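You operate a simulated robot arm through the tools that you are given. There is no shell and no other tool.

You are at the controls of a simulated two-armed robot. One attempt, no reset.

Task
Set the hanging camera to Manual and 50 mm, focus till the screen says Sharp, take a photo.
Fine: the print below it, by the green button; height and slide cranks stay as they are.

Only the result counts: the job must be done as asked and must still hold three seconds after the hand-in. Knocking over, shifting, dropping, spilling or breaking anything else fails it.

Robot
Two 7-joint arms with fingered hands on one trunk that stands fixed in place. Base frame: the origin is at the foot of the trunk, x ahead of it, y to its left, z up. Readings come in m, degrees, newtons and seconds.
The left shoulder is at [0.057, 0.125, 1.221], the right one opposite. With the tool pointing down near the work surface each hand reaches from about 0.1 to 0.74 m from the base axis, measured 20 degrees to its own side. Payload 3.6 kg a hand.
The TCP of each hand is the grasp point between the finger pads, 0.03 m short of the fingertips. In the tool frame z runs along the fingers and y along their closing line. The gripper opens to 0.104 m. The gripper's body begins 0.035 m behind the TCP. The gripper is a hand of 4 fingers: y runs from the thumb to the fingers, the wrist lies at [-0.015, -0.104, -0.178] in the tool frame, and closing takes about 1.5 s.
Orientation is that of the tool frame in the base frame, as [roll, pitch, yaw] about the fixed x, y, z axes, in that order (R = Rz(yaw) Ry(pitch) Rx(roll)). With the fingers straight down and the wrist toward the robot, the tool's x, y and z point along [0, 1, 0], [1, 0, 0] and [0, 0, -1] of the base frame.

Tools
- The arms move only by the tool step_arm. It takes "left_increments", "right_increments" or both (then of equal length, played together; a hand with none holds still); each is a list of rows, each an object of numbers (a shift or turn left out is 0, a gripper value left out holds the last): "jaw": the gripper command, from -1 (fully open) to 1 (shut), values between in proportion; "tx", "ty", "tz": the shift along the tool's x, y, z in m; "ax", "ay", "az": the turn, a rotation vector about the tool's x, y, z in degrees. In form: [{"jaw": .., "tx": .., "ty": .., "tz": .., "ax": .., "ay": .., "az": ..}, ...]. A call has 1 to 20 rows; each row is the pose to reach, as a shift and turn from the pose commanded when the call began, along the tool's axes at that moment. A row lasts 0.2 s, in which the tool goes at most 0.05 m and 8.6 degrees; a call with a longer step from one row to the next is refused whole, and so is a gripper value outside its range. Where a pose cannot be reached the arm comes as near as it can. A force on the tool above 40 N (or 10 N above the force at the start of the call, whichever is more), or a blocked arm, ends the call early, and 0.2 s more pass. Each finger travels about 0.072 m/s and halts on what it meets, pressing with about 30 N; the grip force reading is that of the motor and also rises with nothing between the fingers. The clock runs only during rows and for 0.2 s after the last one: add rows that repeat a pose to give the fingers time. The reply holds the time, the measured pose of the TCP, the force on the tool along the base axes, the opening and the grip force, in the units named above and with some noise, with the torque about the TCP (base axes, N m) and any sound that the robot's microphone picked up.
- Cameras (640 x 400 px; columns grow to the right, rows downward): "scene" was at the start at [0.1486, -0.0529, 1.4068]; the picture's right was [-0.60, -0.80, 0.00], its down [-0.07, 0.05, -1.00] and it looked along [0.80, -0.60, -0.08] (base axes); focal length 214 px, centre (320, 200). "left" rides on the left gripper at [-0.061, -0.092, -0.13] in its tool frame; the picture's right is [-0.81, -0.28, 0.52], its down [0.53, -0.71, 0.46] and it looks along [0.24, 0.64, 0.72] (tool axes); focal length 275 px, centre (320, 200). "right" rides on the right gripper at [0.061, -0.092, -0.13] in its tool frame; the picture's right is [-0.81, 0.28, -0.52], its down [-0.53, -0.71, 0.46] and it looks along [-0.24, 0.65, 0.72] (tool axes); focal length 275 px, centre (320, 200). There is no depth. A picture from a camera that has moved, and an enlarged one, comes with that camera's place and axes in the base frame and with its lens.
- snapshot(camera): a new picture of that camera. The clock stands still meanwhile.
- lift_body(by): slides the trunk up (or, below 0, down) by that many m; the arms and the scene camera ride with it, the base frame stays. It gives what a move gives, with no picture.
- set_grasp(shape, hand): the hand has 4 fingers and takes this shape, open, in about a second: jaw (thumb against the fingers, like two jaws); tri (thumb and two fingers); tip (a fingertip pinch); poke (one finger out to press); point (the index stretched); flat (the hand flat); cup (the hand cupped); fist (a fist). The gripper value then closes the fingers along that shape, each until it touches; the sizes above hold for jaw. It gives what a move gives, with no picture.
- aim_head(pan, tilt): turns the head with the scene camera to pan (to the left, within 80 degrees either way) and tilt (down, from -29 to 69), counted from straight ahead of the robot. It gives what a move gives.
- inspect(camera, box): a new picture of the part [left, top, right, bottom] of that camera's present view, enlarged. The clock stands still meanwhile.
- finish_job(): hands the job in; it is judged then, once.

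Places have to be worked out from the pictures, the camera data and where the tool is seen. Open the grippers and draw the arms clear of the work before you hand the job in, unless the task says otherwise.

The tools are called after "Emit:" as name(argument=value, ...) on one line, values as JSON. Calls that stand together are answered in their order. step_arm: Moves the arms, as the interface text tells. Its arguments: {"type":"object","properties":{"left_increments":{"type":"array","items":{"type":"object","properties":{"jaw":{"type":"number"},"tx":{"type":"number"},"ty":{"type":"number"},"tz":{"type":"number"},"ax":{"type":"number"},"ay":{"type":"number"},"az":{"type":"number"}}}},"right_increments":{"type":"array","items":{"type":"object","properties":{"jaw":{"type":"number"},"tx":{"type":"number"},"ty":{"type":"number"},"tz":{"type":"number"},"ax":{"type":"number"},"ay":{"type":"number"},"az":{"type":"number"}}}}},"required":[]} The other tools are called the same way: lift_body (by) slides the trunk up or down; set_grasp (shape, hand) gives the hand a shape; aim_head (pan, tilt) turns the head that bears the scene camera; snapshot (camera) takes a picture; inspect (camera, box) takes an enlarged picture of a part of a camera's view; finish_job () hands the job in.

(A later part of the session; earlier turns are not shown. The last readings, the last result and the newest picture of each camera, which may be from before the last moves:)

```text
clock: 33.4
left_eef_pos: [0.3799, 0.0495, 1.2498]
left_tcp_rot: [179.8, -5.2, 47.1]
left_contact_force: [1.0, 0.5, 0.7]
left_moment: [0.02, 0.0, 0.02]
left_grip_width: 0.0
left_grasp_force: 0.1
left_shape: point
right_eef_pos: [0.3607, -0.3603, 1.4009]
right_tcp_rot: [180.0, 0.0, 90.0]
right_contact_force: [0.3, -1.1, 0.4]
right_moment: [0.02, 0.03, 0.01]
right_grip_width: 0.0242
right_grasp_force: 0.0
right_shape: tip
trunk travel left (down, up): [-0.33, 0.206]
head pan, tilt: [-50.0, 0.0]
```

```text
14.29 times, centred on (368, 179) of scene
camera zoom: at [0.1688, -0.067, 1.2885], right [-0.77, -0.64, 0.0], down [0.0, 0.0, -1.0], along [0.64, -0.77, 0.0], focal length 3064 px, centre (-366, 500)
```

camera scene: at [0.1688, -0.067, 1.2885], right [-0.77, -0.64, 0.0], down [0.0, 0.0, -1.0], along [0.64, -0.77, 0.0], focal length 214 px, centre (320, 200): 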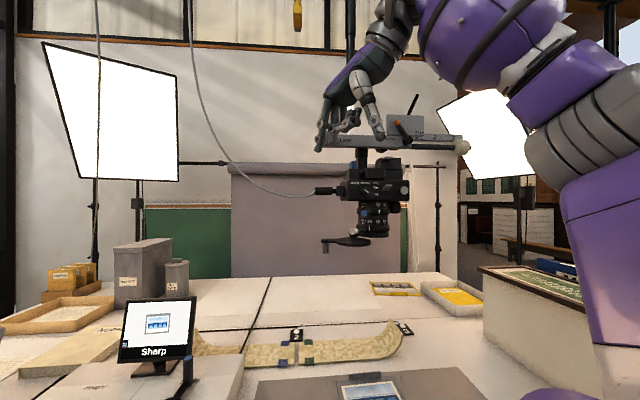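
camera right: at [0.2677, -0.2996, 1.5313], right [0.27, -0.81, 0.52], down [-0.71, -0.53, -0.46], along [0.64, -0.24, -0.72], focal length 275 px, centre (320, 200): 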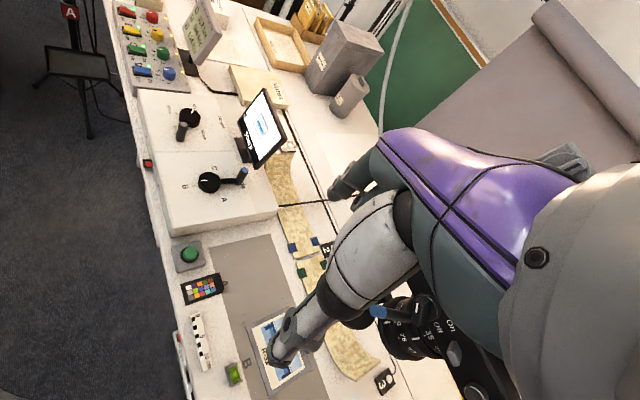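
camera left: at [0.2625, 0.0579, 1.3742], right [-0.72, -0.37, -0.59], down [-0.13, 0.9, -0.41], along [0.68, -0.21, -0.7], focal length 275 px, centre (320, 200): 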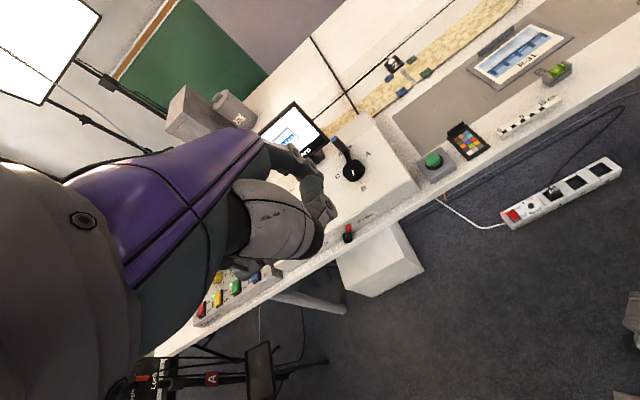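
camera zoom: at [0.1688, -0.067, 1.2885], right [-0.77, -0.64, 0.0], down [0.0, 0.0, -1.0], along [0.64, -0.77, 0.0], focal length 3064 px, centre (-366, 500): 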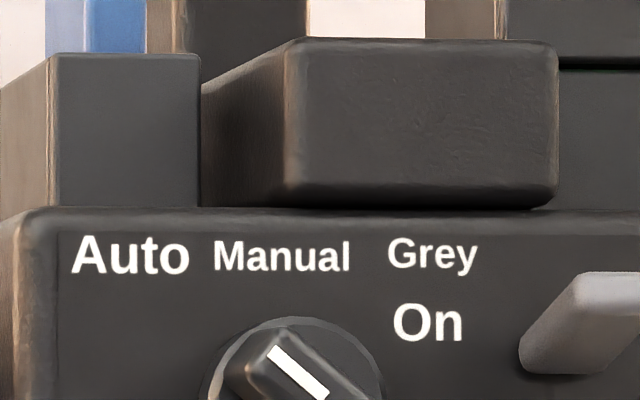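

The gantry has shifted right by about 3.7 mm; the dial hasn't rotated. I return to the point shape and stage the finger at the dial's right, tilted 30° with the hand coming from the right so the head can see it.

Emit:
set_grasp(hand="right", shape="point")

Emit:
step_arm(right_increments=[{"tx": -0.0163, "ty": -0.0051, "tz": 0.0147, "ax": -6.45, "ay": -2.03, "az": 3.52}, {"tx": -0.0325, "ty": -0.0101, "tz": 0.0293, "ax": -12.9, "ay": -4.07, "az": 7.04}, {"tx": -0.0488, "ty": -0.0152, "tz": 0.044, "ax": -19.35, "ay": -6.1, "az": 10.57}, {"tx": -0.0651, "ty": -0.0203, "tz": 0.0587, "ax": -25.8, "ay": -8.14, "az": 14.09}, {"tx": -0.0813, "ty": -0.0253, "tz": 0.0733, "ax": -32.26, "ay": -10.17, "az": 17.61}, {"tx": -0.0976, "ty": -0.0304, "tz": 0.088, "ax": -38.71, "ay": -12.2, "az": 21.13}, {"tx": -0.1139, "ty": -0.0355, "tz": 0.1027, "ax": -45.16, "ay": -14.24, "az": 24.66}, {"tx": -0.1301, "ty": -0.0405, "tz": 0.1173, "ax": -51.61, "ay": -16.27, "az": 28.18}, {"tx": -0.1464, "ty": -0.0456, "tz": 0.132, "ax": -58.06, "ay": -18.31, "az": 31.7}])

Emit:
snapshot(camera="scene")

Emit:
inspect(camera="scene", box=[330, 140, 430, 220])

Emit:
snapshot(camera="right")

```text
clock: 34.2
left_eef_pos: [0.3801, 0.05, 1.2505]
left_tcp_rot: [179.9, -5.2, 47.1]
left_contact_force: [-0.6, 0.0, -0.4]
left_moment: [0.04, 0.01, -0.02]
left_grip_width: 0.0
left_grasp_force: 0.0
left_shape: point
right_eef_pos: [0.3603, -0.3615, 1.4011]
right_tcp_rot: [-179.9, 0.0, 90.0]
right_contact_force: [0.1, 0.8, 0.0]
right_moment: [-0.02, -0.01, -0.01]
right_grip_width: 0.0963
right_grasp_force: 0.1
right_shape: point
trunk travel left (down, up): [-0.33, 0.206]
head pan, tilt: [-50.0, 0.0]
```

```text
clock: 36.2
left_eef_pos: [0.3794, 0.0494, 1.2507]
left_tcp_rot: [179.9, -5.2, 47.2]
left_contact_force: [-0.3, 0.0, 0.1]
left_moment: [-0.01, 0.0, 0.01]
left_grip_width: 0.0
left_grasp_force: 0.0
left_shape: point
right_eef_pos: [0.3144, -0.5083, 1.2674]
right_tcp_rot: [119.9, 0.0, 54.8]
right_contact_force: [0.3, -0.3, 1.0]
right_moment: [-0.01, 0.01, -0.02]
right_grip_width: 0.096
right_grasp_force: 0.0
right_shape: point
trunk travel left (down, up): [-0.33, 0.206]
head pan, tilt: [-50.0, 0.0]
```

```text
taken
camera scene: at [0.1688, -0.0672, 1.2885], right [-0.77, -0.64, 0.0], down [0.0, 0.0, -1.0], along [0.64, -0.77, 0.0], focal length 214 px, centre (320, 200)
```

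scene: 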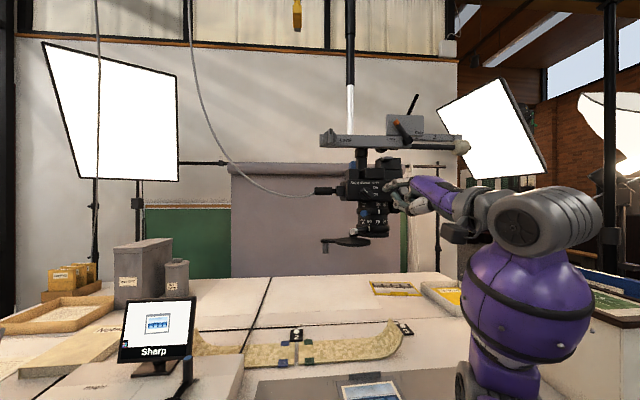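

```text
5.00 times, centred on (380, 180) of scene
camera zoom: at [0.1688, -0.0672, 1.2885], right [-0.77, -0.64, 0.0], down [0.0, 0.0, -1.0], along [0.64, -0.77, 0.0], focal length 1072 px, centre (20, 300)
```

zoom: 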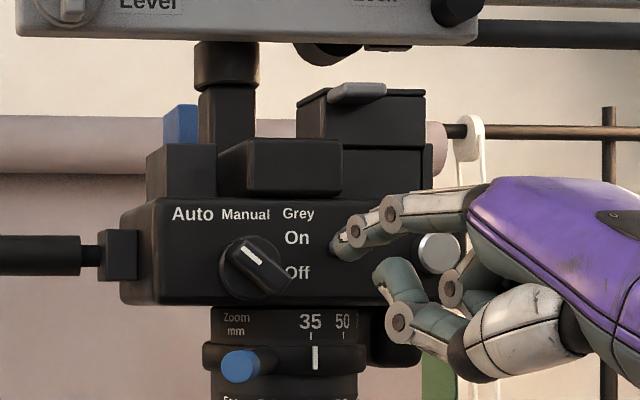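

```text
taken
camera right: at [0.219, -0.366, 1.253], right [-0.72, -0.48, 0.5], down [-0.27, -0.46, -0.85], along [0.64, -0.75, 0.2], focal length 275 px, centre (320, 200)
```

right: 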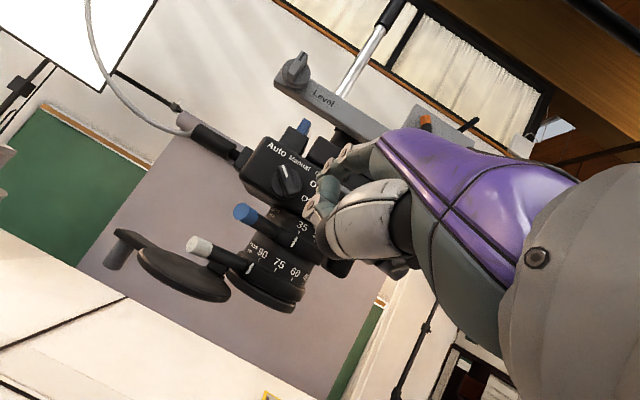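

The head and right wrist camera both see the dial and finger clearly now, and the arm is comfortable. I advance the tip 4 cm toward the face, right of the dial bar.

Emit:
step_arm(right_increments=[{"tx": -0.0024, "ty": 0.0069, "tz": 0.0119}, {"tx": -0.0049, "ty": 0.0138, "tz": 0.0239}, {"tx": -0.0073, "ty": 0.0207, "tz": 0.0358}])

Emit:
inspect(camera="scene", box=[340, 150, 400, 200])

Emit:
inspect(camera="right", box=[230, 110, 370, 230])

```text
clock: 37.0
left_eef_pos: [0.3791, 0.0502, 1.2499]
left_tcp_rot: [-180.0, -5.2, 47.1]
left_contact_force: [0.0, 0.0, 0.5]
left_moment: [0.0, 0.0, 0.0]
left_grip_width: 0.0002
left_grasp_force: 0.0
left_shape: point
right_eef_pos: [0.3466, -0.538, 1.2662]
right_tcp_rot: [119.9, 0.0, 55.0]
right_contact_force: [-0.7, 0.4, 0.4]
right_moment: [-0.02, 0.0, -0.02]
right_grip_width: 0.0959
right_grasp_force: 0.0
right_shape: point
trunk travel left (down, up): [-0.33, 0.206]
head pan, tilt: [-50.0, 0.0]
```

```text
8.00 times, centred on (370, 175) of scene
camera zoom: at [0.1688, -0.0672, 1.2885], right [-0.77, -0.64, 0.0], down [0.0, 0.0, -1.0], along [0.64, -0.77, 0.0], focal length 1716 px, centre (-80, 400)
```

zoom: 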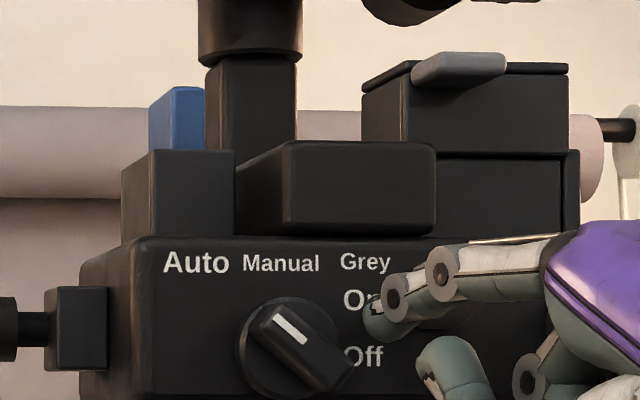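

```text
3.33 times, centred on (300, 170) of right
camera zoom: at [0.2502, -0.3963, 1.2534], right [-0.72, -0.49, 0.5], down [-0.27, -0.46, -0.85], along [0.64, -0.74, 0.2], focal length 918 px, centre (387, 300)
```

zoom: 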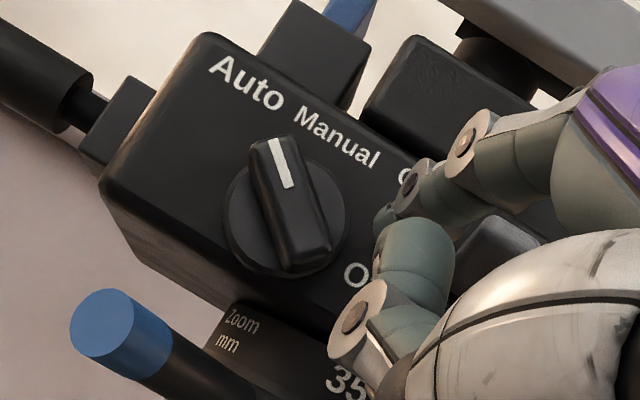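

The tip is about 2 cm right of the dial axis and level with its upper half, seen clearly by both cameras. I advance 7 mm to bar depth, then begin pressing down-left on the bar's lower-right arm in small steps.

Emit:
step_arm(right_increments=[{"tx": -0.0012, "ty": 0.0034, "tz": 0.006}, {"tx": 0.0029, "ty": -0.0031, "tz": 0.0106}])

Emit:
inspect(camera="scene", box=[340, 150, 400, 200])

Emit:
inspect(camera="right", box=[230, 110, 370, 230])

```text
clock: 37.6
left_eef_pos: [0.38, 0.0502, 1.2503]
left_tcp_rot: [179.9, -5.3, 47.1]
left_contact_force: [-0.2, 0.2, 0.1]
left_moment: [-0.04, 0.01, -0.01]
left_grip_width: 0.0001
left_grasp_force: 0.2
left_shape: point
right_eef_pos: [0.3538, -0.5378, 1.2614]
right_tcp_rot: [119.9, 0.0, 55.0]
right_contact_force: [-0.2, 0.2, -0.6]
right_moment: [-0.01, -0.02, -0.04]
right_grip_width: 0.0961
right_grasp_force: 0.1
right_shape: point
trunk travel left (down, up): [-0.33, 0.206]
head pan, tilt: [-50.0, 0.0]
```

```text
8.00 times, centred on (370, 175) of scene
camera zoom: at [0.1688, -0.0669, 1.2885], right [-0.77, -0.64, 0.0], down [0.0, 0.0, -1.0], along [0.64, -0.77, 0.0], focal length 1716 px, centre (-80, 400)
```

zoom: 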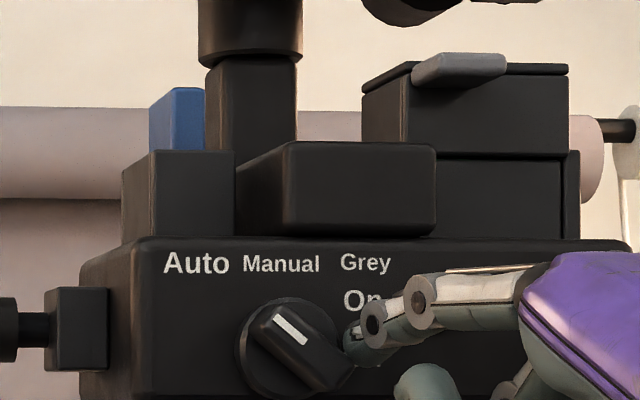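

```text
3.33 times, centred on (300, 170) of right
camera zoom: at [0.2569, -0.3966, 1.2458], right [-0.72, -0.49, 0.5], down [-0.27, -0.46, -0.84], along [0.64, -0.74, 0.2], focal length 918 px, centre (387, 300)
```

zoom: 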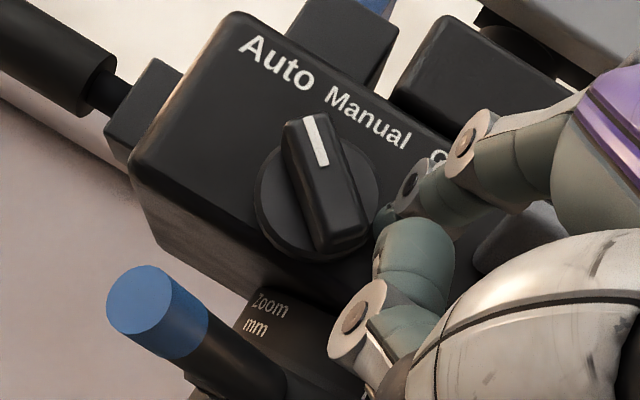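

The tip is right beside the bar without force. I press down along the arc in small steps and check.

Emit:
step_arm(right_increments=[{"tx": -0.0005, "ty": -0.0011, "tz": 0.0041}, {"tx": -0.0005, "ty": -0.0037, "tz": 0.0056}, {"tx": 0.001, "ty": -0.0065, "tz": 0.0075}])

Emit:
inspect(camera="scene", box=[340, 150, 400, 200])

Emit:
inspect(camera="right", box=[230, 110, 370, 230])

```text
clock: 38.5
left_eef_pos: [0.3787, 0.0489, 1.2503]
left_tcp_rot: [-180.0, -5.2, 47.1]
left_contact_force: [-0.8, -0.1, 0.3]
left_moment: [-0.01, 0.01, 0.0]
left_grip_width: 0.0
left_grasp_force: 0.0
left_shape: point
right_eef_pos: [0.3553, -0.5412, 1.2515]
right_tcp_rot: [119.9, 0.0, 55.0]
right_contact_force: [0.4, -0.3, 0.7]
right_moment: [0.0, -0.02, -0.01]
right_grip_width: 0.0001
right_grasp_force: 0.0
right_shape: point
trunk travel left (down, up): [-0.33, 0.206]
head pan, tilt: [-50.0, 0.0]
```

```text
8.00 times, centred on (370, 175) of scene
camera zoom: at [0.1688, -0.0671, 1.2885], right [-0.77, -0.64, 0.0], down [0.0, 0.0, -1.0], along [0.64, -0.77, 0.0], focal length 1716 px, centre (-80, 400)
```

zoom: 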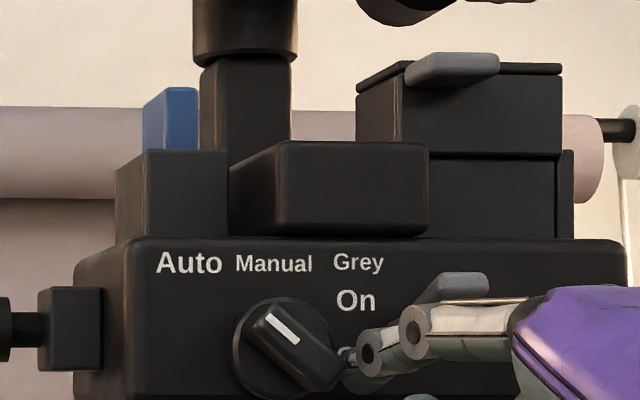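

```text
3.33 times, centred on (300, 170) of right
camera zoom: at [0.2596, -0.3991, 1.2375], right [-0.72, -0.49, 0.5], down [-0.27, -0.46, -0.85], along [0.64, -0.74, 0.2], focal length 918 px, centre (387, 300)
```

zoom: 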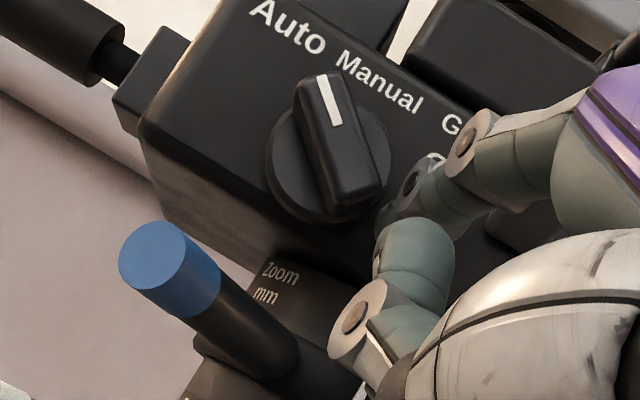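

The gantry recovered most of its shift (about 1 mm off now), and the tip has only just met the end of the bar. I keep pushing tangentially (down-left) in small steps.

Emit:
step_arm(right_increments=[{"tx": 0.002, "ty": -0.0016, "tz": 0.0013}, {"tx": 0.0039, "ty": -0.0031, "tz": 0.0026}, {"tx": 0.0059, "ty": -0.0047, "tz": 0.0039}])

Emit:
inspect(camera="scene", box=[340, 150, 400, 200])

Emit:
inspect(camera="right", box=[230, 110, 370, 230])

```text
clock: 39.2
left_eef_pos: [0.3799, 0.0488, 1.2508]
left_tcp_rot: [180.0, -5.2, 47.1]
left_contact_force: [-0.8, 0.2, -0.1]
left_moment: [-0.02, -0.02, 0.01]
left_grip_width: 0.0
left_grasp_force: 0.0
left_shape: point
right_eef_pos: [0.3589, -0.5365, 1.2455]
right_tcp_rot: [120.0, 0.0, 55.1]
right_contact_force: [-0.5, 0.2, -0.1]
right_moment: [0.08, 0.0, -0.04]
right_grip_width: 0.0959
right_grasp_force: 0.1
right_shape: point
trunk travel left (down, up): [-0.33, 0.206]
head pan, tilt: [-50.0, 0.0]
```

```text
8.00 times, centred on (370, 175) of scene
camera zoom: at [0.1687, -0.0673, 1.2885], right [-0.77, -0.64, 0.0], down [0.0, 0.0, -1.0], along [0.64, -0.77, 0.0], focal length 1716 px, centre (-80, 400)
```

zoom: 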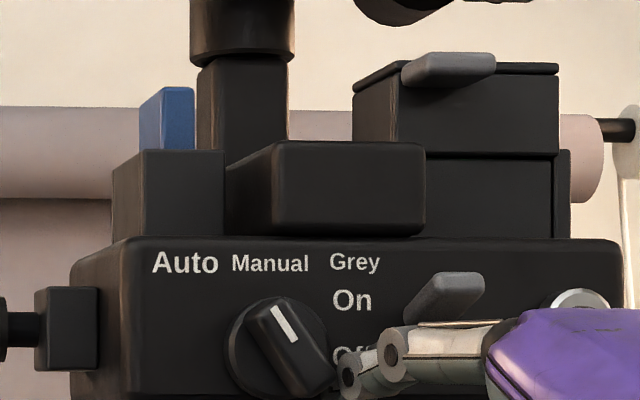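

```text
3.33 times, centred on (300, 170) of right
camera zoom: at [0.2642, -0.3939, 1.2318], right [-0.72, -0.49, 0.5], down [-0.27, -0.46, -0.85], along [0.64, -0.74, 0.2], focal length 918 px, centre (387, 300)
```

zoom: 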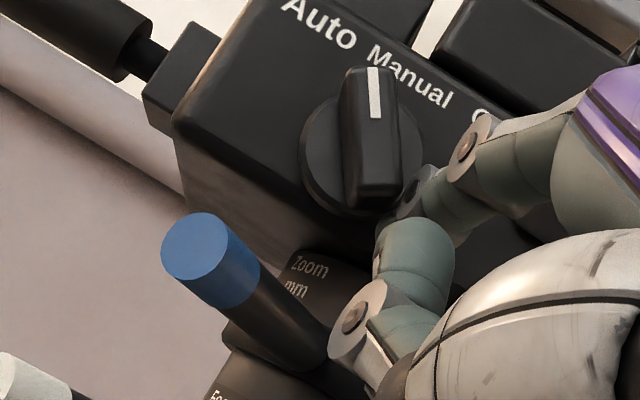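

The dial is turning (about 13° so far) and the gantry is back at its original place. I continue along the arc.

Emit:
step_arm(right_increments=[{"tx": 0.0015, "ty": -0.0016, "tz": 0.0012}, {"tx": 0.003, "ty": -0.0032, "tz": 0.0025}, {"tx": 0.0044, "ty": -0.0048, "tz": 0.0037}])

Emit:
inspect(camera="scene", box=[340, 150, 400, 200])

Emit:
inspect(camera="right", box=[230, 90, 370, 210])

```text
clock: 40.0
left_eef_pos: [0.3792, 0.0498, 1.2502]
left_tcp_rot: [180.0, -5.3, 47.1]
left_contact_force: [-0.5, -0.2, 0.3]
left_moment: [-0.02, 0.02, 0.02]
left_grip_width: 0.0003
left_grasp_force: 0.0
left_shape: point
right_eef_pos: [0.3644, -0.5327, 1.2404]
right_tcp_rot: [119.9, 0.0, 55.1]
right_contact_force: [0.4, 0.3, -0.6]
right_moment: [-0.02, 0.01, -0.04]
right_grip_width: 0.0959
right_grasp_force: 0.0
right_shape: point
trunk travel left (down, up): [-0.33, 0.206]
head pan, tilt: [-50.0, 0.0]
```

```text
8.00 times, centred on (370, 175) of scene
camera zoom: at [0.1688, -0.067, 1.2885], right [-0.77, -0.64, 0.0], down [0.0, 0.0, -1.0], along [0.64, -0.77, 0.0], focal length 1716 px, centre (-80, 400)
```

zoom: 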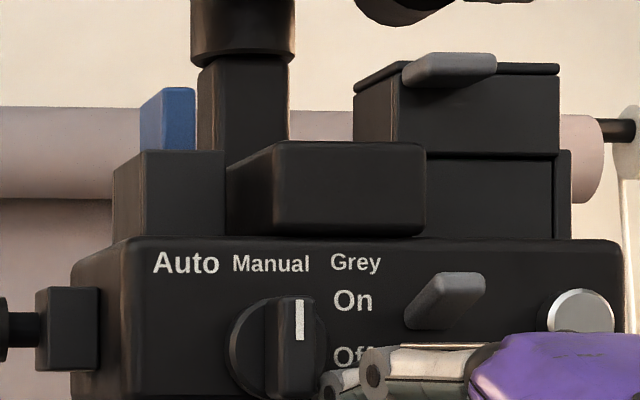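

```text
3.33 times, centred on (300, 150) of right
camera zoom: at [0.2679, -0.3914, 1.2256], right [-0.72, -0.49, 0.5], down [-0.27, -0.46, -0.85], along [0.64, -0.74, 0.2], focal length 918 px, centre (387, 367)
```

zoom: 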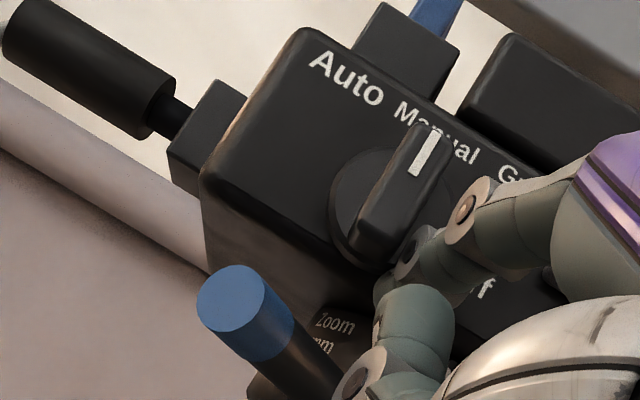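

The dial now points straight at Manual and the gantry is at its original place. I withdraw the finger right a little and then back, and check the screen.

Emit:
step_arm(right_increments=[{"tx": -0.0079, "ty": -0.0007, "tz": -0.0012}, {"tx": -0.0044, "ty": -0.0105, "tz": -0.0183}, {"tx": -0.001, "ty": -0.0204, "tz": -0.0353}, {"tx": 0.0025, "ty": -0.0302, "tz": -0.0524}])

Emit:
snapshot(camera="scene")

Emit:
inspect(camera="scene", box=[330, 150, 430, 250])

Emit:
inspect(camera="scene", box=[100, 280, 220, 400])

```text
clock: 41.0
left_eef_pos: [0.3793, 0.0487, 1.25]
left_tcp_rot: [179.9, -5.2, 47.1]
left_contact_force: [-0.1, 0.5, 0.5]
left_moment: [0.01, -0.03, 0.0]
left_grip_width: 0.0
left_grasp_force: 0.0
left_shape: point
right_eef_pos: [0.3163, -0.4961, 1.2393]
right_tcp_rot: [120.1, 0.0, 55.0]
right_contact_force: [0.7, 0.0, 0.7]
right_moment: [0.0, 0.0, 0.04]
right_grip_width: 0.0961
right_grasp_force: 0.1
right_shape: point
trunk travel left (down, up): [-0.33, 0.206]
head pan, tilt: [-50.0, 0.0]
```

```text
taken
camera scene: at [0.1686, -0.0668, 1.2885], right [-0.77, -0.64, 0.0], down [0.0, 0.0, -1.0], along [0.64, -0.77, 0.0], focal length 214 px, centre (320, 200)
```

scene: 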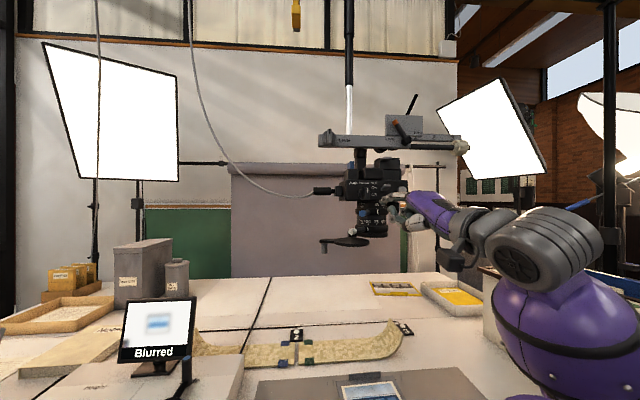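

```text
4.00 times, centred on (380, 200) of scene
camera zoom: at [0.1686, -0.0668, 1.2885], right [-0.77, -0.64, 0.0], down [0.0, 0.0, -1.0], along [0.64, -0.77, 0.0], focal length 858 px, centre (80, 200)
```

zoom: 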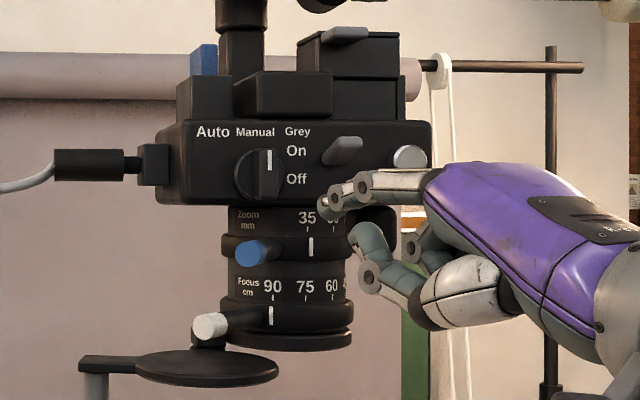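

```text
3.33 times, centred on (160, 340) of scene
camera zoom: at [0.1686, -0.0668, 1.2885], right [-0.77, -0.64, 0.0], down [0.0, 0.0, -1.0], along [0.64, -0.77, 0.0], focal length 715 px, centre (853, -267)
```

zoom: 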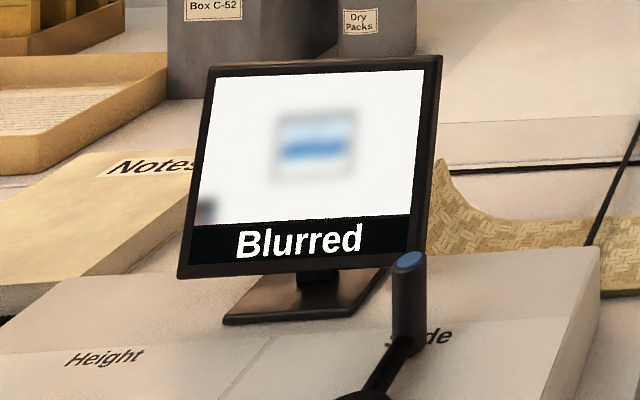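

The screen now says Blurred, confirming Manual mode. Next is the zoom ring: I bring the finger (45° tilt) to the left-front side of the blue lever, going around its end.

Emit:
step_arm(right_increments=[{"tx": 0.012, "ty": -0.006, "tz": -0.0125, "ax": 3, "ay": -2.4, "az": 1.8}, {"tx": 0.03, "ty": -0.006, "tz": -0.012, "ax": 6, "ay": -4.8, "az": 3.7}, {"tx": 0.048, "ty": -0.003, "tz": -0.008, "ax": 9.7, "ay": -7.8, "az": 6}, {"tx": 0.0743, "ty": 0.0053, "tz": 0.003, "ax": 14.91, "ay": -11.93, "az": 9.16}])

Emit:
inspect(camera="scene", box=[320, 150, 420, 250])

Emit:
snapshot(camera="right")

```text
clock: 42.0
left_eef_pos: [0.3791, 0.051, 1.249]
left_tcp_rot: [180.0, -5.3, 47.1]
left_contact_force: [1.0, 0.5, -0.6]
left_moment: [-0.04, 0.0, -0.02]
left_grip_width: 0.0
left_grasp_force: 0.1
left_shape: point
right_eef_pos: [0.361, -0.4362, 1.2431]
right_tcp_rot: [135.1, 0.1, 39.9]
right_contact_force: [-0.7, -1.2, 0.9]
right_moment: [-0.01, 0.01, 0.0]
right_grip_width: 0.096
right_grasp_force: 0.1
right_shape: point
right hand out of reach, approached as far as the arm can: row 1, 2, 3
trunk travel left (down, up): [-0.33, 0.206]
head pan, tilt: [-50.0, 0.0]
```

```text
4.00 times, centred on (370, 200) of scene
camera zoom: at [0.1693, -0.0662, 1.2885], right [-0.77, -0.64, 0.0], down [0.0, 0.0, -1.0], along [0.64, -0.77, 0.0], focal length 858 px, centre (120, 200)
```

zoom: 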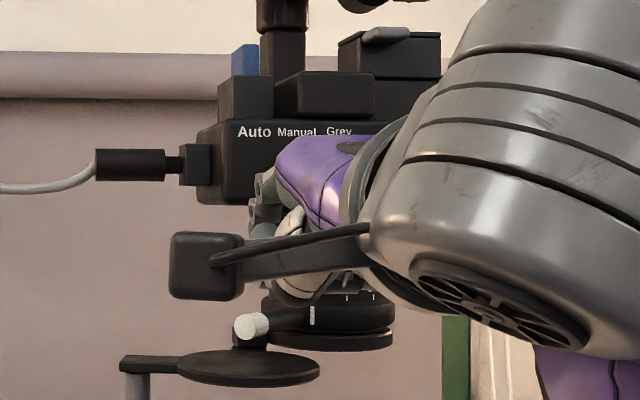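

```text
taken
camera right: at [0.3071, -0.2757, 1.2696], right [-0.73, -0.39, 0.56], down [-0.53, -0.2, -0.83], along [0.43, -0.9, -0.06], focal length 275 px, centre (320, 200)
```

right: 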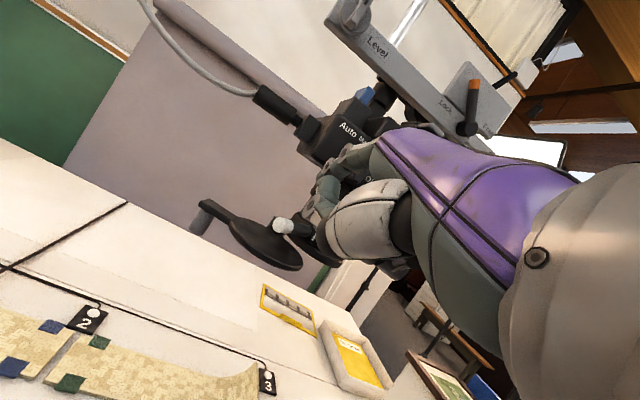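

The wrist blocks the head from this side, so instead I'll hook the finger over the lever from the right-hand approach that gave good views. I go back to that orientation with the tip to the left of the blue lever.

Emit:
step_arm(right_increments=[{"tx": 0.0026, "ty": 0.0088, "tz": 0.0139, "ax": -4.97, "ay": 3.98, "az": -3.05}, {"tx": 0.0052, "ty": 0.0177, "tz": 0.0277, "ax": -9.94, "ay": 7.95, "az": -6.1}, {"tx": 0.0078, "ty": 0.0265, "tz": 0.0416, "ax": -14.91, "ay": 11.93, "az": -9.16}])

Emit:
inspect(camera="scene", box=[320, 150, 420, 250])

Emit:
snapshot(camera="right")

```text
clock: 42.9
left_eef_pos: [0.3789, 0.0492, 1.2489]
left_tcp_rot: [-179.9, -5.2, 47.1]
left_contact_force: [-0.8, -1.7, 0.0]
left_moment: [-0.02, -0.04, 0.0]
left_grip_width: 0.0
left_grasp_force: 0.0
left_shape: point
right_eef_pos: [0.3981, -0.4691, 1.2304]
right_tcp_rot: [119.9, 0.0, 55.0]
right_contact_force: [-0.2, 0.3, -0.2]
right_moment: [0.03, -0.01, 0.01]
right_grip_width: 0.096
right_grasp_force: 0.1
right_shape: point
trunk travel left (down, up): [-0.33, 0.206]
head pan, tilt: [-50.0, 0.0]
```

```text
4.00 times, centred on (370, 200) of scene
camera zoom: at [0.169, -0.0674, 1.2884], right [-0.77, -0.64, 0.0], down [0.0, 0.0, -1.0], along [0.64, -0.77, 0.0], focal length 858 px, centre (120, 200)
```

zoom: 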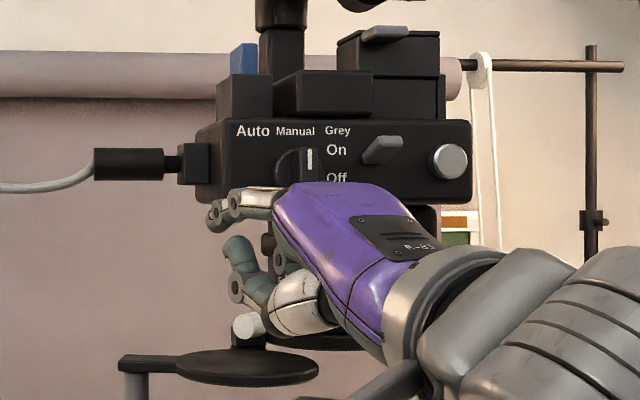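

```text
taken
camera right: at [0.3021, -0.3278, 1.2163], right [-0.72, -0.49, 0.5], down [-0.27, -0.46, -0.84], along [0.64, -0.74, 0.2], focal length 275 px, centre (320, 200)
```

right: 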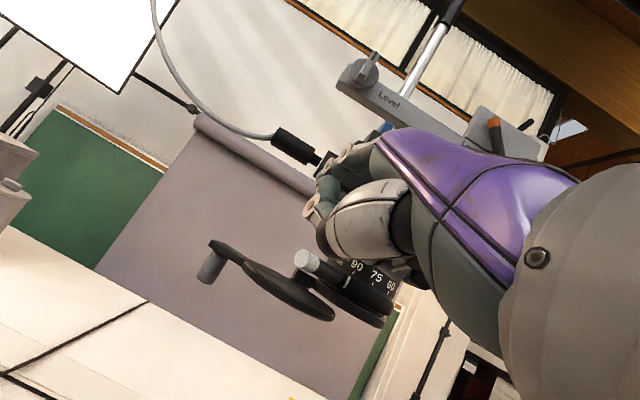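

From here the blue lever would hit the curled fingers, so I go back to the steeper 60° finger pose (which left the rings visible beneath the hand), tip to the left of the lever and above it.

Emit:
step_arm(right_increments=[{"tx": -0.0004, "ty": 0.0069, "tz": -0.0056, "ax": 5.94, "ay": -2.86, "az": 2.86}, {"tx": -0.0008, "ty": 0.0138, "tz": -0.0112, "ax": 11.9, "ay": -5.7, "az": 5.7}, {"tx": -0.0011, "ty": 0.0208, "tz": -0.0168, "ax": 17.8, "ay": -8.6, "az": 8.6}, {"tx": -0.0015, "ty": 0.0277, "tz": -0.0224, "ax": 23.8, "ay": -11.4, "az": 11.4}, {"tx": -0.0019, "ty": 0.0346, "tz": -0.028, "ax": 29.7, "ay": -14.3, "az": 14.3}])

Emit:
inspect(camera="scene", box=[330, 150, 430, 250])

Emit:
inspect(camera="right", box=[220, 120, 420, 280])

```text
clock: 44.0
left_eef_pos: [0.379, 0.0494, 1.2493]
left_tcp_rot: [179.8, -5.2, 47.2]
left_contact_force: [-1.0, -0.4, -0.1]
left_moment: [-0.03, 0.01, -0.01]
left_grip_width: 0.0
left_grasp_force: 0.1
left_shape: point
right_eef_pos: [0.3942, -0.4671, 1.2759]
right_tcp_rot: [150.1, 0.0, 34.8]
right_contact_force: [-0.7, -0.4, 0.7]
right_moment: [-0.03, 0.0, 0.05]
right_grip_width: 0.0958
right_grasp_force: 0.0
right_shape: point
trunk travel left (down, up): [-0.33, 0.206]
head pan, tilt: [-50.0, 0.0]
```

```text
4.00 times, centred on (380, 200) of scene
camera zoom: at [0.1687, -0.0665, 1.2885], right [-0.77, -0.64, 0.0], down [0.0, 0.0, -1.0], along [0.64, -0.77, 0.0], focal length 858 px, centre (80, 200)
```

zoom: 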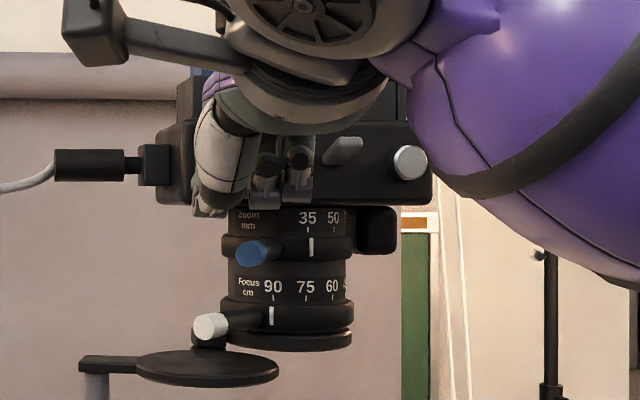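

```text
2.50 times, centred on (320, 200) of right
camera zoom: at [0.3595, -0.3124, 1.3428], right [-0.68, -0.45, 0.59], down [-0.66, 0.02, -0.75], along [0.33, -0.89, -0.31], focal length 688 px, centre (320, 200)
```

zoom: 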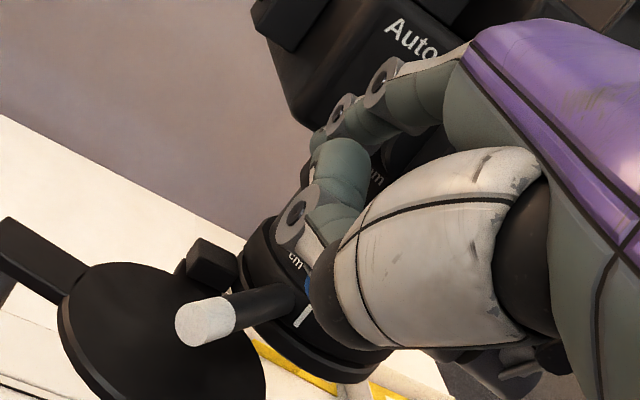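

The rings are visible below the hand. I lower the fingertip to the left of the blue lever, at its height, with clearance before contact.

Emit:
step_arm(right_increments=[{"tx": -0.0017, "ty": -0.005, "tz": 0.01}, {"tx": -0.0033, "ty": -0.01, "tz": 0.02}, {"tx": -0.005, "ty": -0.0147, "tz": 0.0293}])

Emit:
inspect(camera="scene", box=[330, 160, 410, 240])

Emit:
inspect(camera="right", box=[220, 120, 420, 280])

```text
clock: 44.9
left_eef_pos: [0.3799, 0.0495, 1.2496]
left_tcp_rot: [180.0, -5.1, 47.0]
left_contact_force: [0.7, -0.5, -0.5]
left_moment: [0.03, -0.01, 0.0]
left_grip_width: 0.0001
left_grasp_force: 0.1
left_shape: point
right_eef_pos: [0.3907, -0.4727, 1.2431]
right_tcp_rot: [150.0, 0.0, 35.0]
right_contact_force: [-0.5, 0.4, -0.1]
right_moment: [0.01, 0.0, 0.01]
right_grip_width: 0.0958
right_grasp_force: 0.1
right_shape: point
trunk travel left (down, up): [-0.33, 0.206]
head pan, tilt: [-50.0, 0.0]
```

```text
5.00 times, centred on (370, 200) of scene
camera zoom: at [0.1688, -0.0671, 1.2885], right [-0.77, -0.64, 0.0], down [0.0, 0.0, -1.0], along [0.64, -0.77, 0.0], focal length 1072 px, centre (70, 200)
```

zoom: 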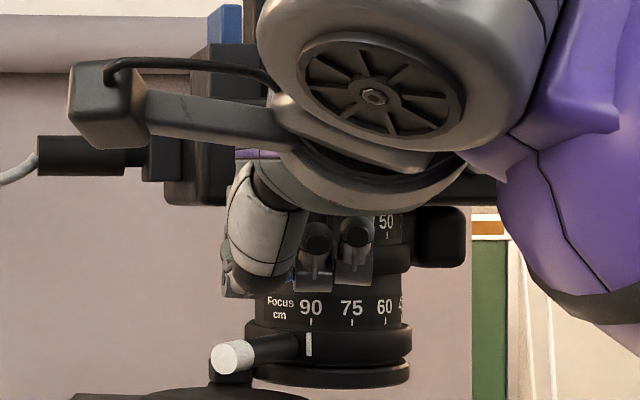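

```text
2.50 times, centred on (320, 200) of right
camera zoom: at [0.3566, -0.3182, 1.3098], right [-0.68, -0.45, 0.59], down [-0.66, 0.01, -0.75], along [0.33, -0.89, -0.31], focal length 688 px, centre (320, 200)
```

zoom: 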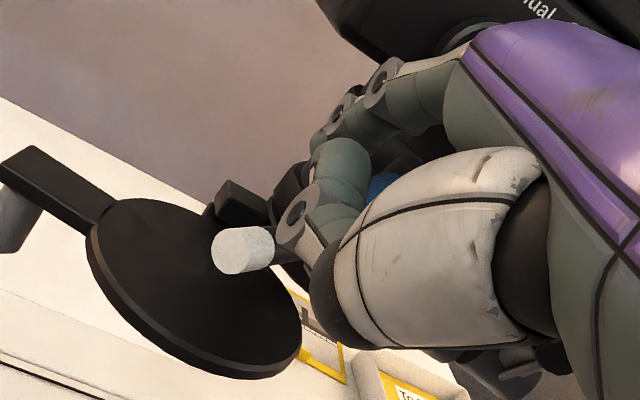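

No contact yet; I now push the blue lever to the right along its arc to about half of the needed turn, watching the force.

Emit:
step_arm(right_increments=[{"tx": -0.0104, "ty": -0.0044, "tz": -0.0025}, {"tx": -0.0158, "ty": -0.0065, "tz": -0.0037}, {"tx": -0.0212, "ty": -0.0085, "tz": -0.0049}, {"tx": -0.0268, "ty": -0.0103, "tz": -0.0059}, {"tx": -0.0324, "ty": -0.012, "tz": -0.0069}])

Emit:
inspect(camera="scene", box=[330, 160, 410, 240])

Emit:
inspect(camera="right", box=[220, 120, 420, 280])

```text
clock: 46.0
left_eef_pos: [0.3789, 0.0496, 1.2495]
left_tcp_rot: [180.0, -5.2, 47.1]
left_contact_force: [0.6, -1.0, 0.7]
left_moment: [-0.02, -0.02, 0.01]
left_grip_width: 0.0001
left_grasp_force: 0.0
left_shape: point
right_eef_pos: [0.3543, -0.4789, 1.2426]
right_tcp_rot: [150.0, 0.0, 35.0]
right_contact_force: [0.8, 0.3, -0.9]
right_moment: [0.0, -0.04, 0.04]
right_grip_width: 0.0
right_grasp_force: 0.0
right_shape: point
trunk travel left (down, up): [-0.33, 0.206]
head pan, tilt: [-50.0, 0.0]
```

```text
5.00 times, centred on (370, 200) of scene
camera zoom: at [0.1688, -0.067, 1.2885], right [-0.77, -0.64, 0.0], down [0.0, 0.0, -1.0], along [0.64, -0.77, 0.0], focal length 1072 px, centre (70, 200)
```

zoom: 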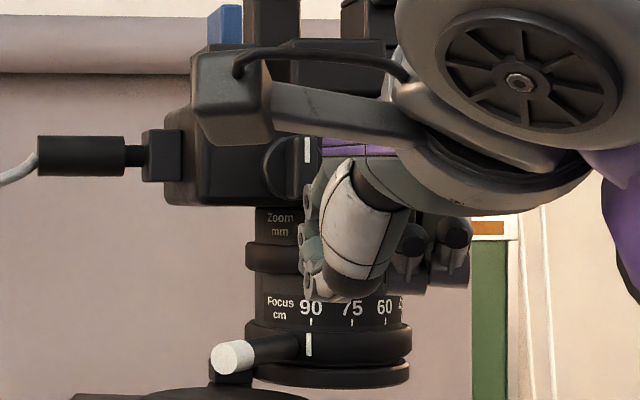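

```text
2.50 times, centred on (320, 200) of right
camera zoom: at [0.321, -0.3251, 1.3099], right [-0.68, -0.45, 0.59], down [-0.66, 0.01, -0.75], along [0.33, -0.89, -0.3], focal length 688 px, centre (320, 200)
```

zoom: 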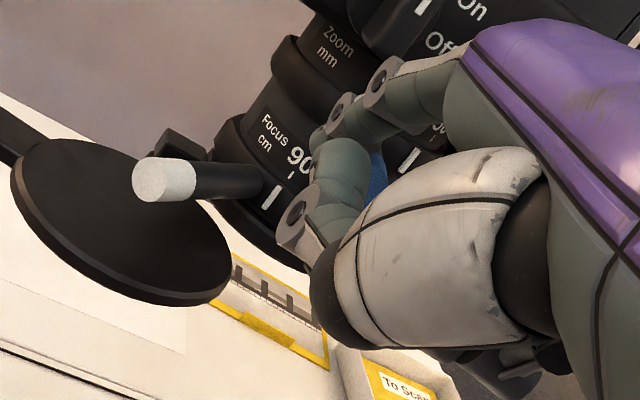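

The lever follows the finger, the gantry hasn't moved, and the force is small. I enlarge the wrist view to read the zoom mark relative to 50.

Emit:
inspect(camera="right", box=[320, 140, 390, 200])

Emit:
inspect(camera="scene", box=[375, 190, 425, 230])

```text
6.67 times, centred on (355, 170) of right
camera zoom: at [0.321, -0.3251, 1.3099], right [-0.68, -0.45, 0.59], down [-0.66, 0.01, -0.75], along [0.33, -0.89, -0.3], focal length 1835 px, centre (87, 400)
```

zoom: 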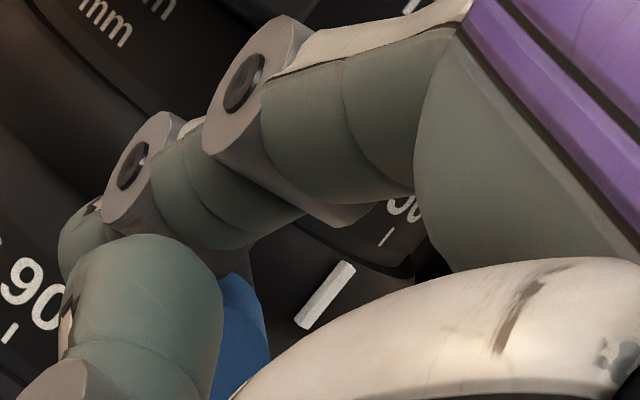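

```text
10.00 times, centred on (400, 210) of scene
camera zoom: at [0.1688, -0.067, 1.2885], right [-0.77, -0.64, 0.0], down [0.0, 0.0, -1.0], along [0.64, -0.77, 0.0], focal length 2145 px, centre (-480, 100)
```

zoom: 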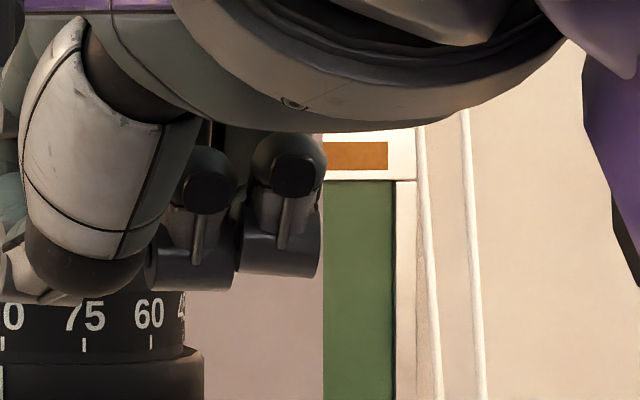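

The zoom mark is now only a few degrees short of the 50 tick. I push about 5 mm more and re-read.

Emit:
step_arm(right_increments=[{"tx": -0.0025}, {"tx": -0.005}])

Emit:
inspect(camera="right", box=[320, 140, 390, 200])

Emit:
inspect(camera="scene", box=[330, 160, 410, 240])

```text
clock: 46.6
left_eef_pos: [0.3808, 0.0496, 1.2498]
left_tcp_rot: [179.9, -5.2, 47.2]
left_contact_force: [-0.1, -0.6, 0.2]
left_moment: [0.02, 0.0, 0.03]
left_grip_width: 0.0001
left_grasp_force: 0.0
left_shape: point
right_eef_pos: [0.3523, -0.4826, 1.2426]
right_tcp_rot: [150.1, 0.0, 35.0]
right_contact_force: [0.1, 0.7, 0.0]
right_moment: [-0.01, 0.01, 0.05]
right_grip_width: 0.0
right_grasp_force: 0.0
right_shape: point
trunk travel left (down, up): [-0.33, 0.206]
head pan, tilt: [-50.0, 0.0]
```

```text
6.67 times, centred on (355, 170) of right
camera zoom: at [0.3176, -0.3284, 1.3098], right [-0.68, -0.45, 0.59], down [-0.66, 0.01, -0.75], along [0.33, -0.89, -0.31], focal length 1835 px, centre (87, 400)
```

zoom: 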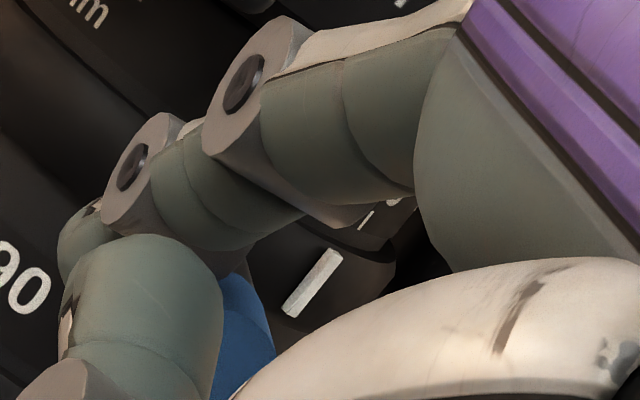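

```text
5.00 times, centred on (370, 200) of scene
camera zoom: at [0.1688, -0.067, 1.2885], right [-0.77, -0.64, 0.0], down [0.0, 0.0, -1.0], along [0.64, -0.77, 0.0], focal length 1072 px, centre (70, 200)
```

zoom: 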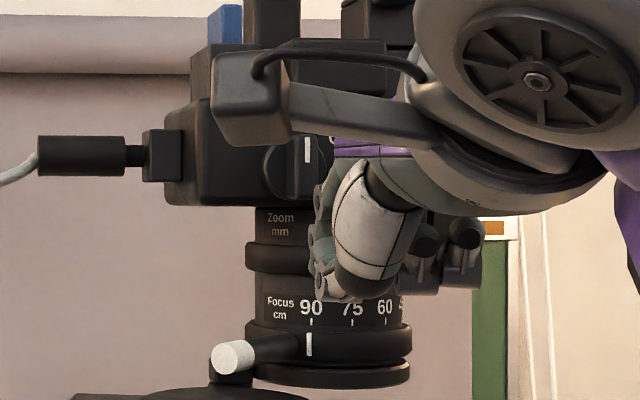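

The mark is close to the 50 tick as seen from here. I lift the finger away to read the ring properly from the head camera.

Emit:
step_arm(right_increments=[{"tx": 0.012}, {"tx": 0.012, "ty": 0.015, "tz": -0.026}, {"tx": 0.012, "ty": 0.0165, "tz": -0.048}, {"tx": 0.012, "ty": 0.0177, "tz": -0.0706}])

Emit:
inspect(camera="scene", box=[340, 185, 400, 245])

Emit:
inspect(camera="right", box=[260, 200, 400, 320])

```text
clock: 47.6
left_eef_pos: [0.3796, 0.0504, 1.25]
left_tcp_rot: [179.9, -5.2, 47.0]
left_contact_force: [-0.1, -0.7, 0.6]
left_moment: [-0.01, -0.01, 0.0]
left_grip_width: 0.0001
left_grasp_force: 0.0
left_shape: point
right_eef_pos: [0.3488, -0.4606, 1.3131]
right_tcp_rot: [149.9, -0.1, 35.0]
right_contact_force: [-0.5, 0.2, -0.5]
right_moment: [0.03, 0.01, 0.01]
right_grip_width: 0.0
right_grasp_force: 0.2
right_shape: point
trunk travel left (down, up): [-0.33, 0.206]
head pan, tilt: [-50.0, 0.0]
```

```text
6.67 times, centred on (370, 215) of scene
camera zoom: at [0.1683, -0.0665, 1.2886], right [-0.77, -0.64, 0.0], down [0.0, 0.0, -1.0], along [0.64, -0.77, 0.0], focal length 1430 px, centre (-13, 100)
```

zoom: 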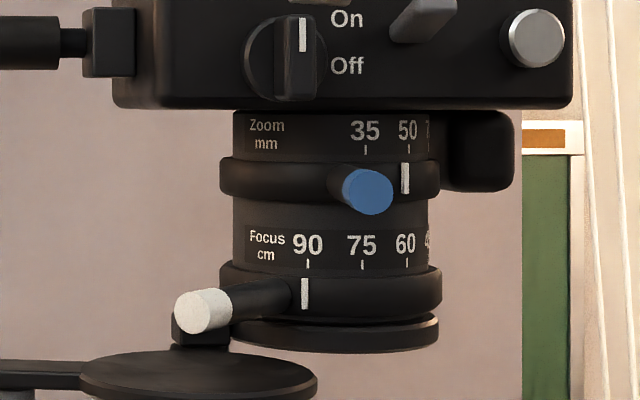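

```text
3.33 times, centred on (330, 260) of right
camera zoom: at [0.3145, -0.3057, 1.3802], right [-0.68, -0.45, 0.59], down [-0.66, 0.01, -0.75], along [0.33, -0.89, -0.31], focal length 918 px, centre (287, 0)
```

zoom: 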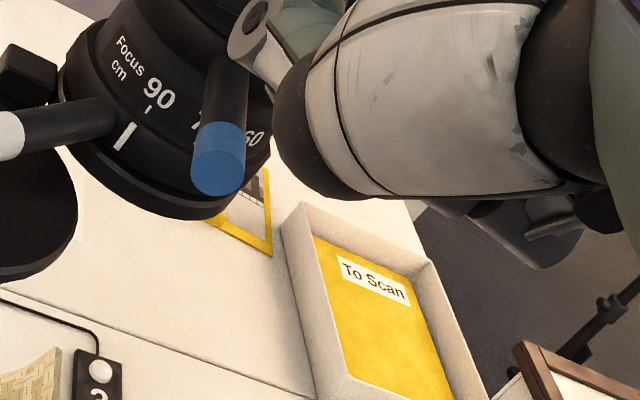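

The mark reads about 42.5° where 50 sits at about 51° (35 at 20°), so it is roughly 8° short. With the refined axis (0.430,-0.5955) and lever length 0.083, I re-engage and push about 1 cm further.

Emit:
step_arm(right_increments=[{"ty": -0.0012, "tz": 0.0226}, {"ty": -0.0027, "tz": 0.0446}, {"ty": -0.0177, "tz": 0.0706}, {"tx": -0.012, "ty": -0.0177, "tz": 0.0706}, {"tx": -0.0172, "ty": -0.0184, "tz": 0.0701}, {"tx": -0.0225, "ty": -0.0192, "tz": 0.0697}])

Emit:
step_arm(right_increments=[{"tx": 0.012}, {"tx": 0.012, "ty": 0.015, "tz": -0.026}, {"tx": 0.012, "ty": 0.0165, "tz": -0.048}, {"tx": 0.012, "ty": 0.0177, "tz": -0.0706}])

Emit:
inspect(camera="scene", box=[340, 185, 400, 245])

```text
clock: 49.0
left_eef_pos: [0.379, 0.0497, 1.2506]
left_tcp_rot: [179.9, -5.3, 47.1]
left_contact_force: [0.7, 0.8, -0.6]
left_moment: [0.01, 0.01, 0.02]
left_grip_width: 0.0
left_grasp_force: 0.0
left_shape: point
right_eef_pos: [0.339, -0.4871, 1.2429]
right_tcp_rot: [150.0, 0.0, 35.0]
right_contact_force: [0.5, 0.1, -0.6]
right_moment: [0.02, -0.01, 0.01]
right_grip_width: 0.0002
right_grasp_force: 0.0
right_shape: point
trunk travel left (down, up): [-0.33, 0.206]
head pan, tilt: [-50.0, 0.0]
```

```text
clock: 50.0
left_eef_pos: [0.3789, 0.0499, 1.2504]
left_tcp_rot: [179.8, -5.2, 47.2]
left_contact_force: [-0.8, -0.5, -0.9]
left_moment: [0.01, 0.01, -0.01]
left_grip_width: 0.0002
left_grasp_force: 0.0
left_shape: point
right_eef_pos: [0.342, -0.462, 1.3124]
right_tcp_rot: [150.0, 0.0, 35.1]
right_contact_force: [-0.7, 0.0, -0.4]
right_moment: [0.0, 0.0, 0.0]
right_grip_width: 0.0003
right_grasp_force: 0.0
right_shape: point
trunk travel left (down, up): [-0.33, 0.206]
head pan, tilt: [-50.0, 0.0]
```

```text
6.67 times, centred on (370, 215) of scene
camera zoom: at [0.1686, -0.0665, 1.2886], right [-0.77, -0.64, 0.0], down [0.0, 0.0, -1.0], along [0.64, -0.77, 0.0], focal length 1430 px, centre (-13, 100)
```

zoom: 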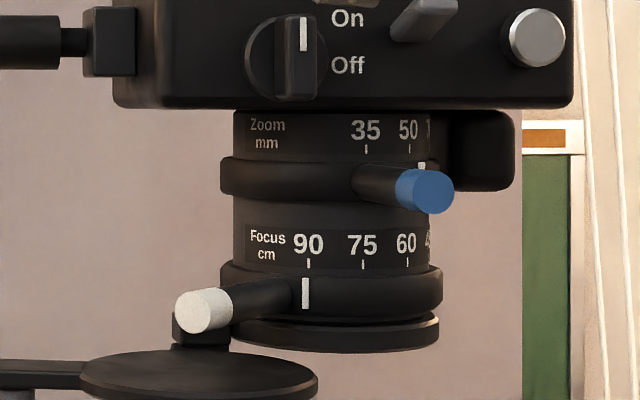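

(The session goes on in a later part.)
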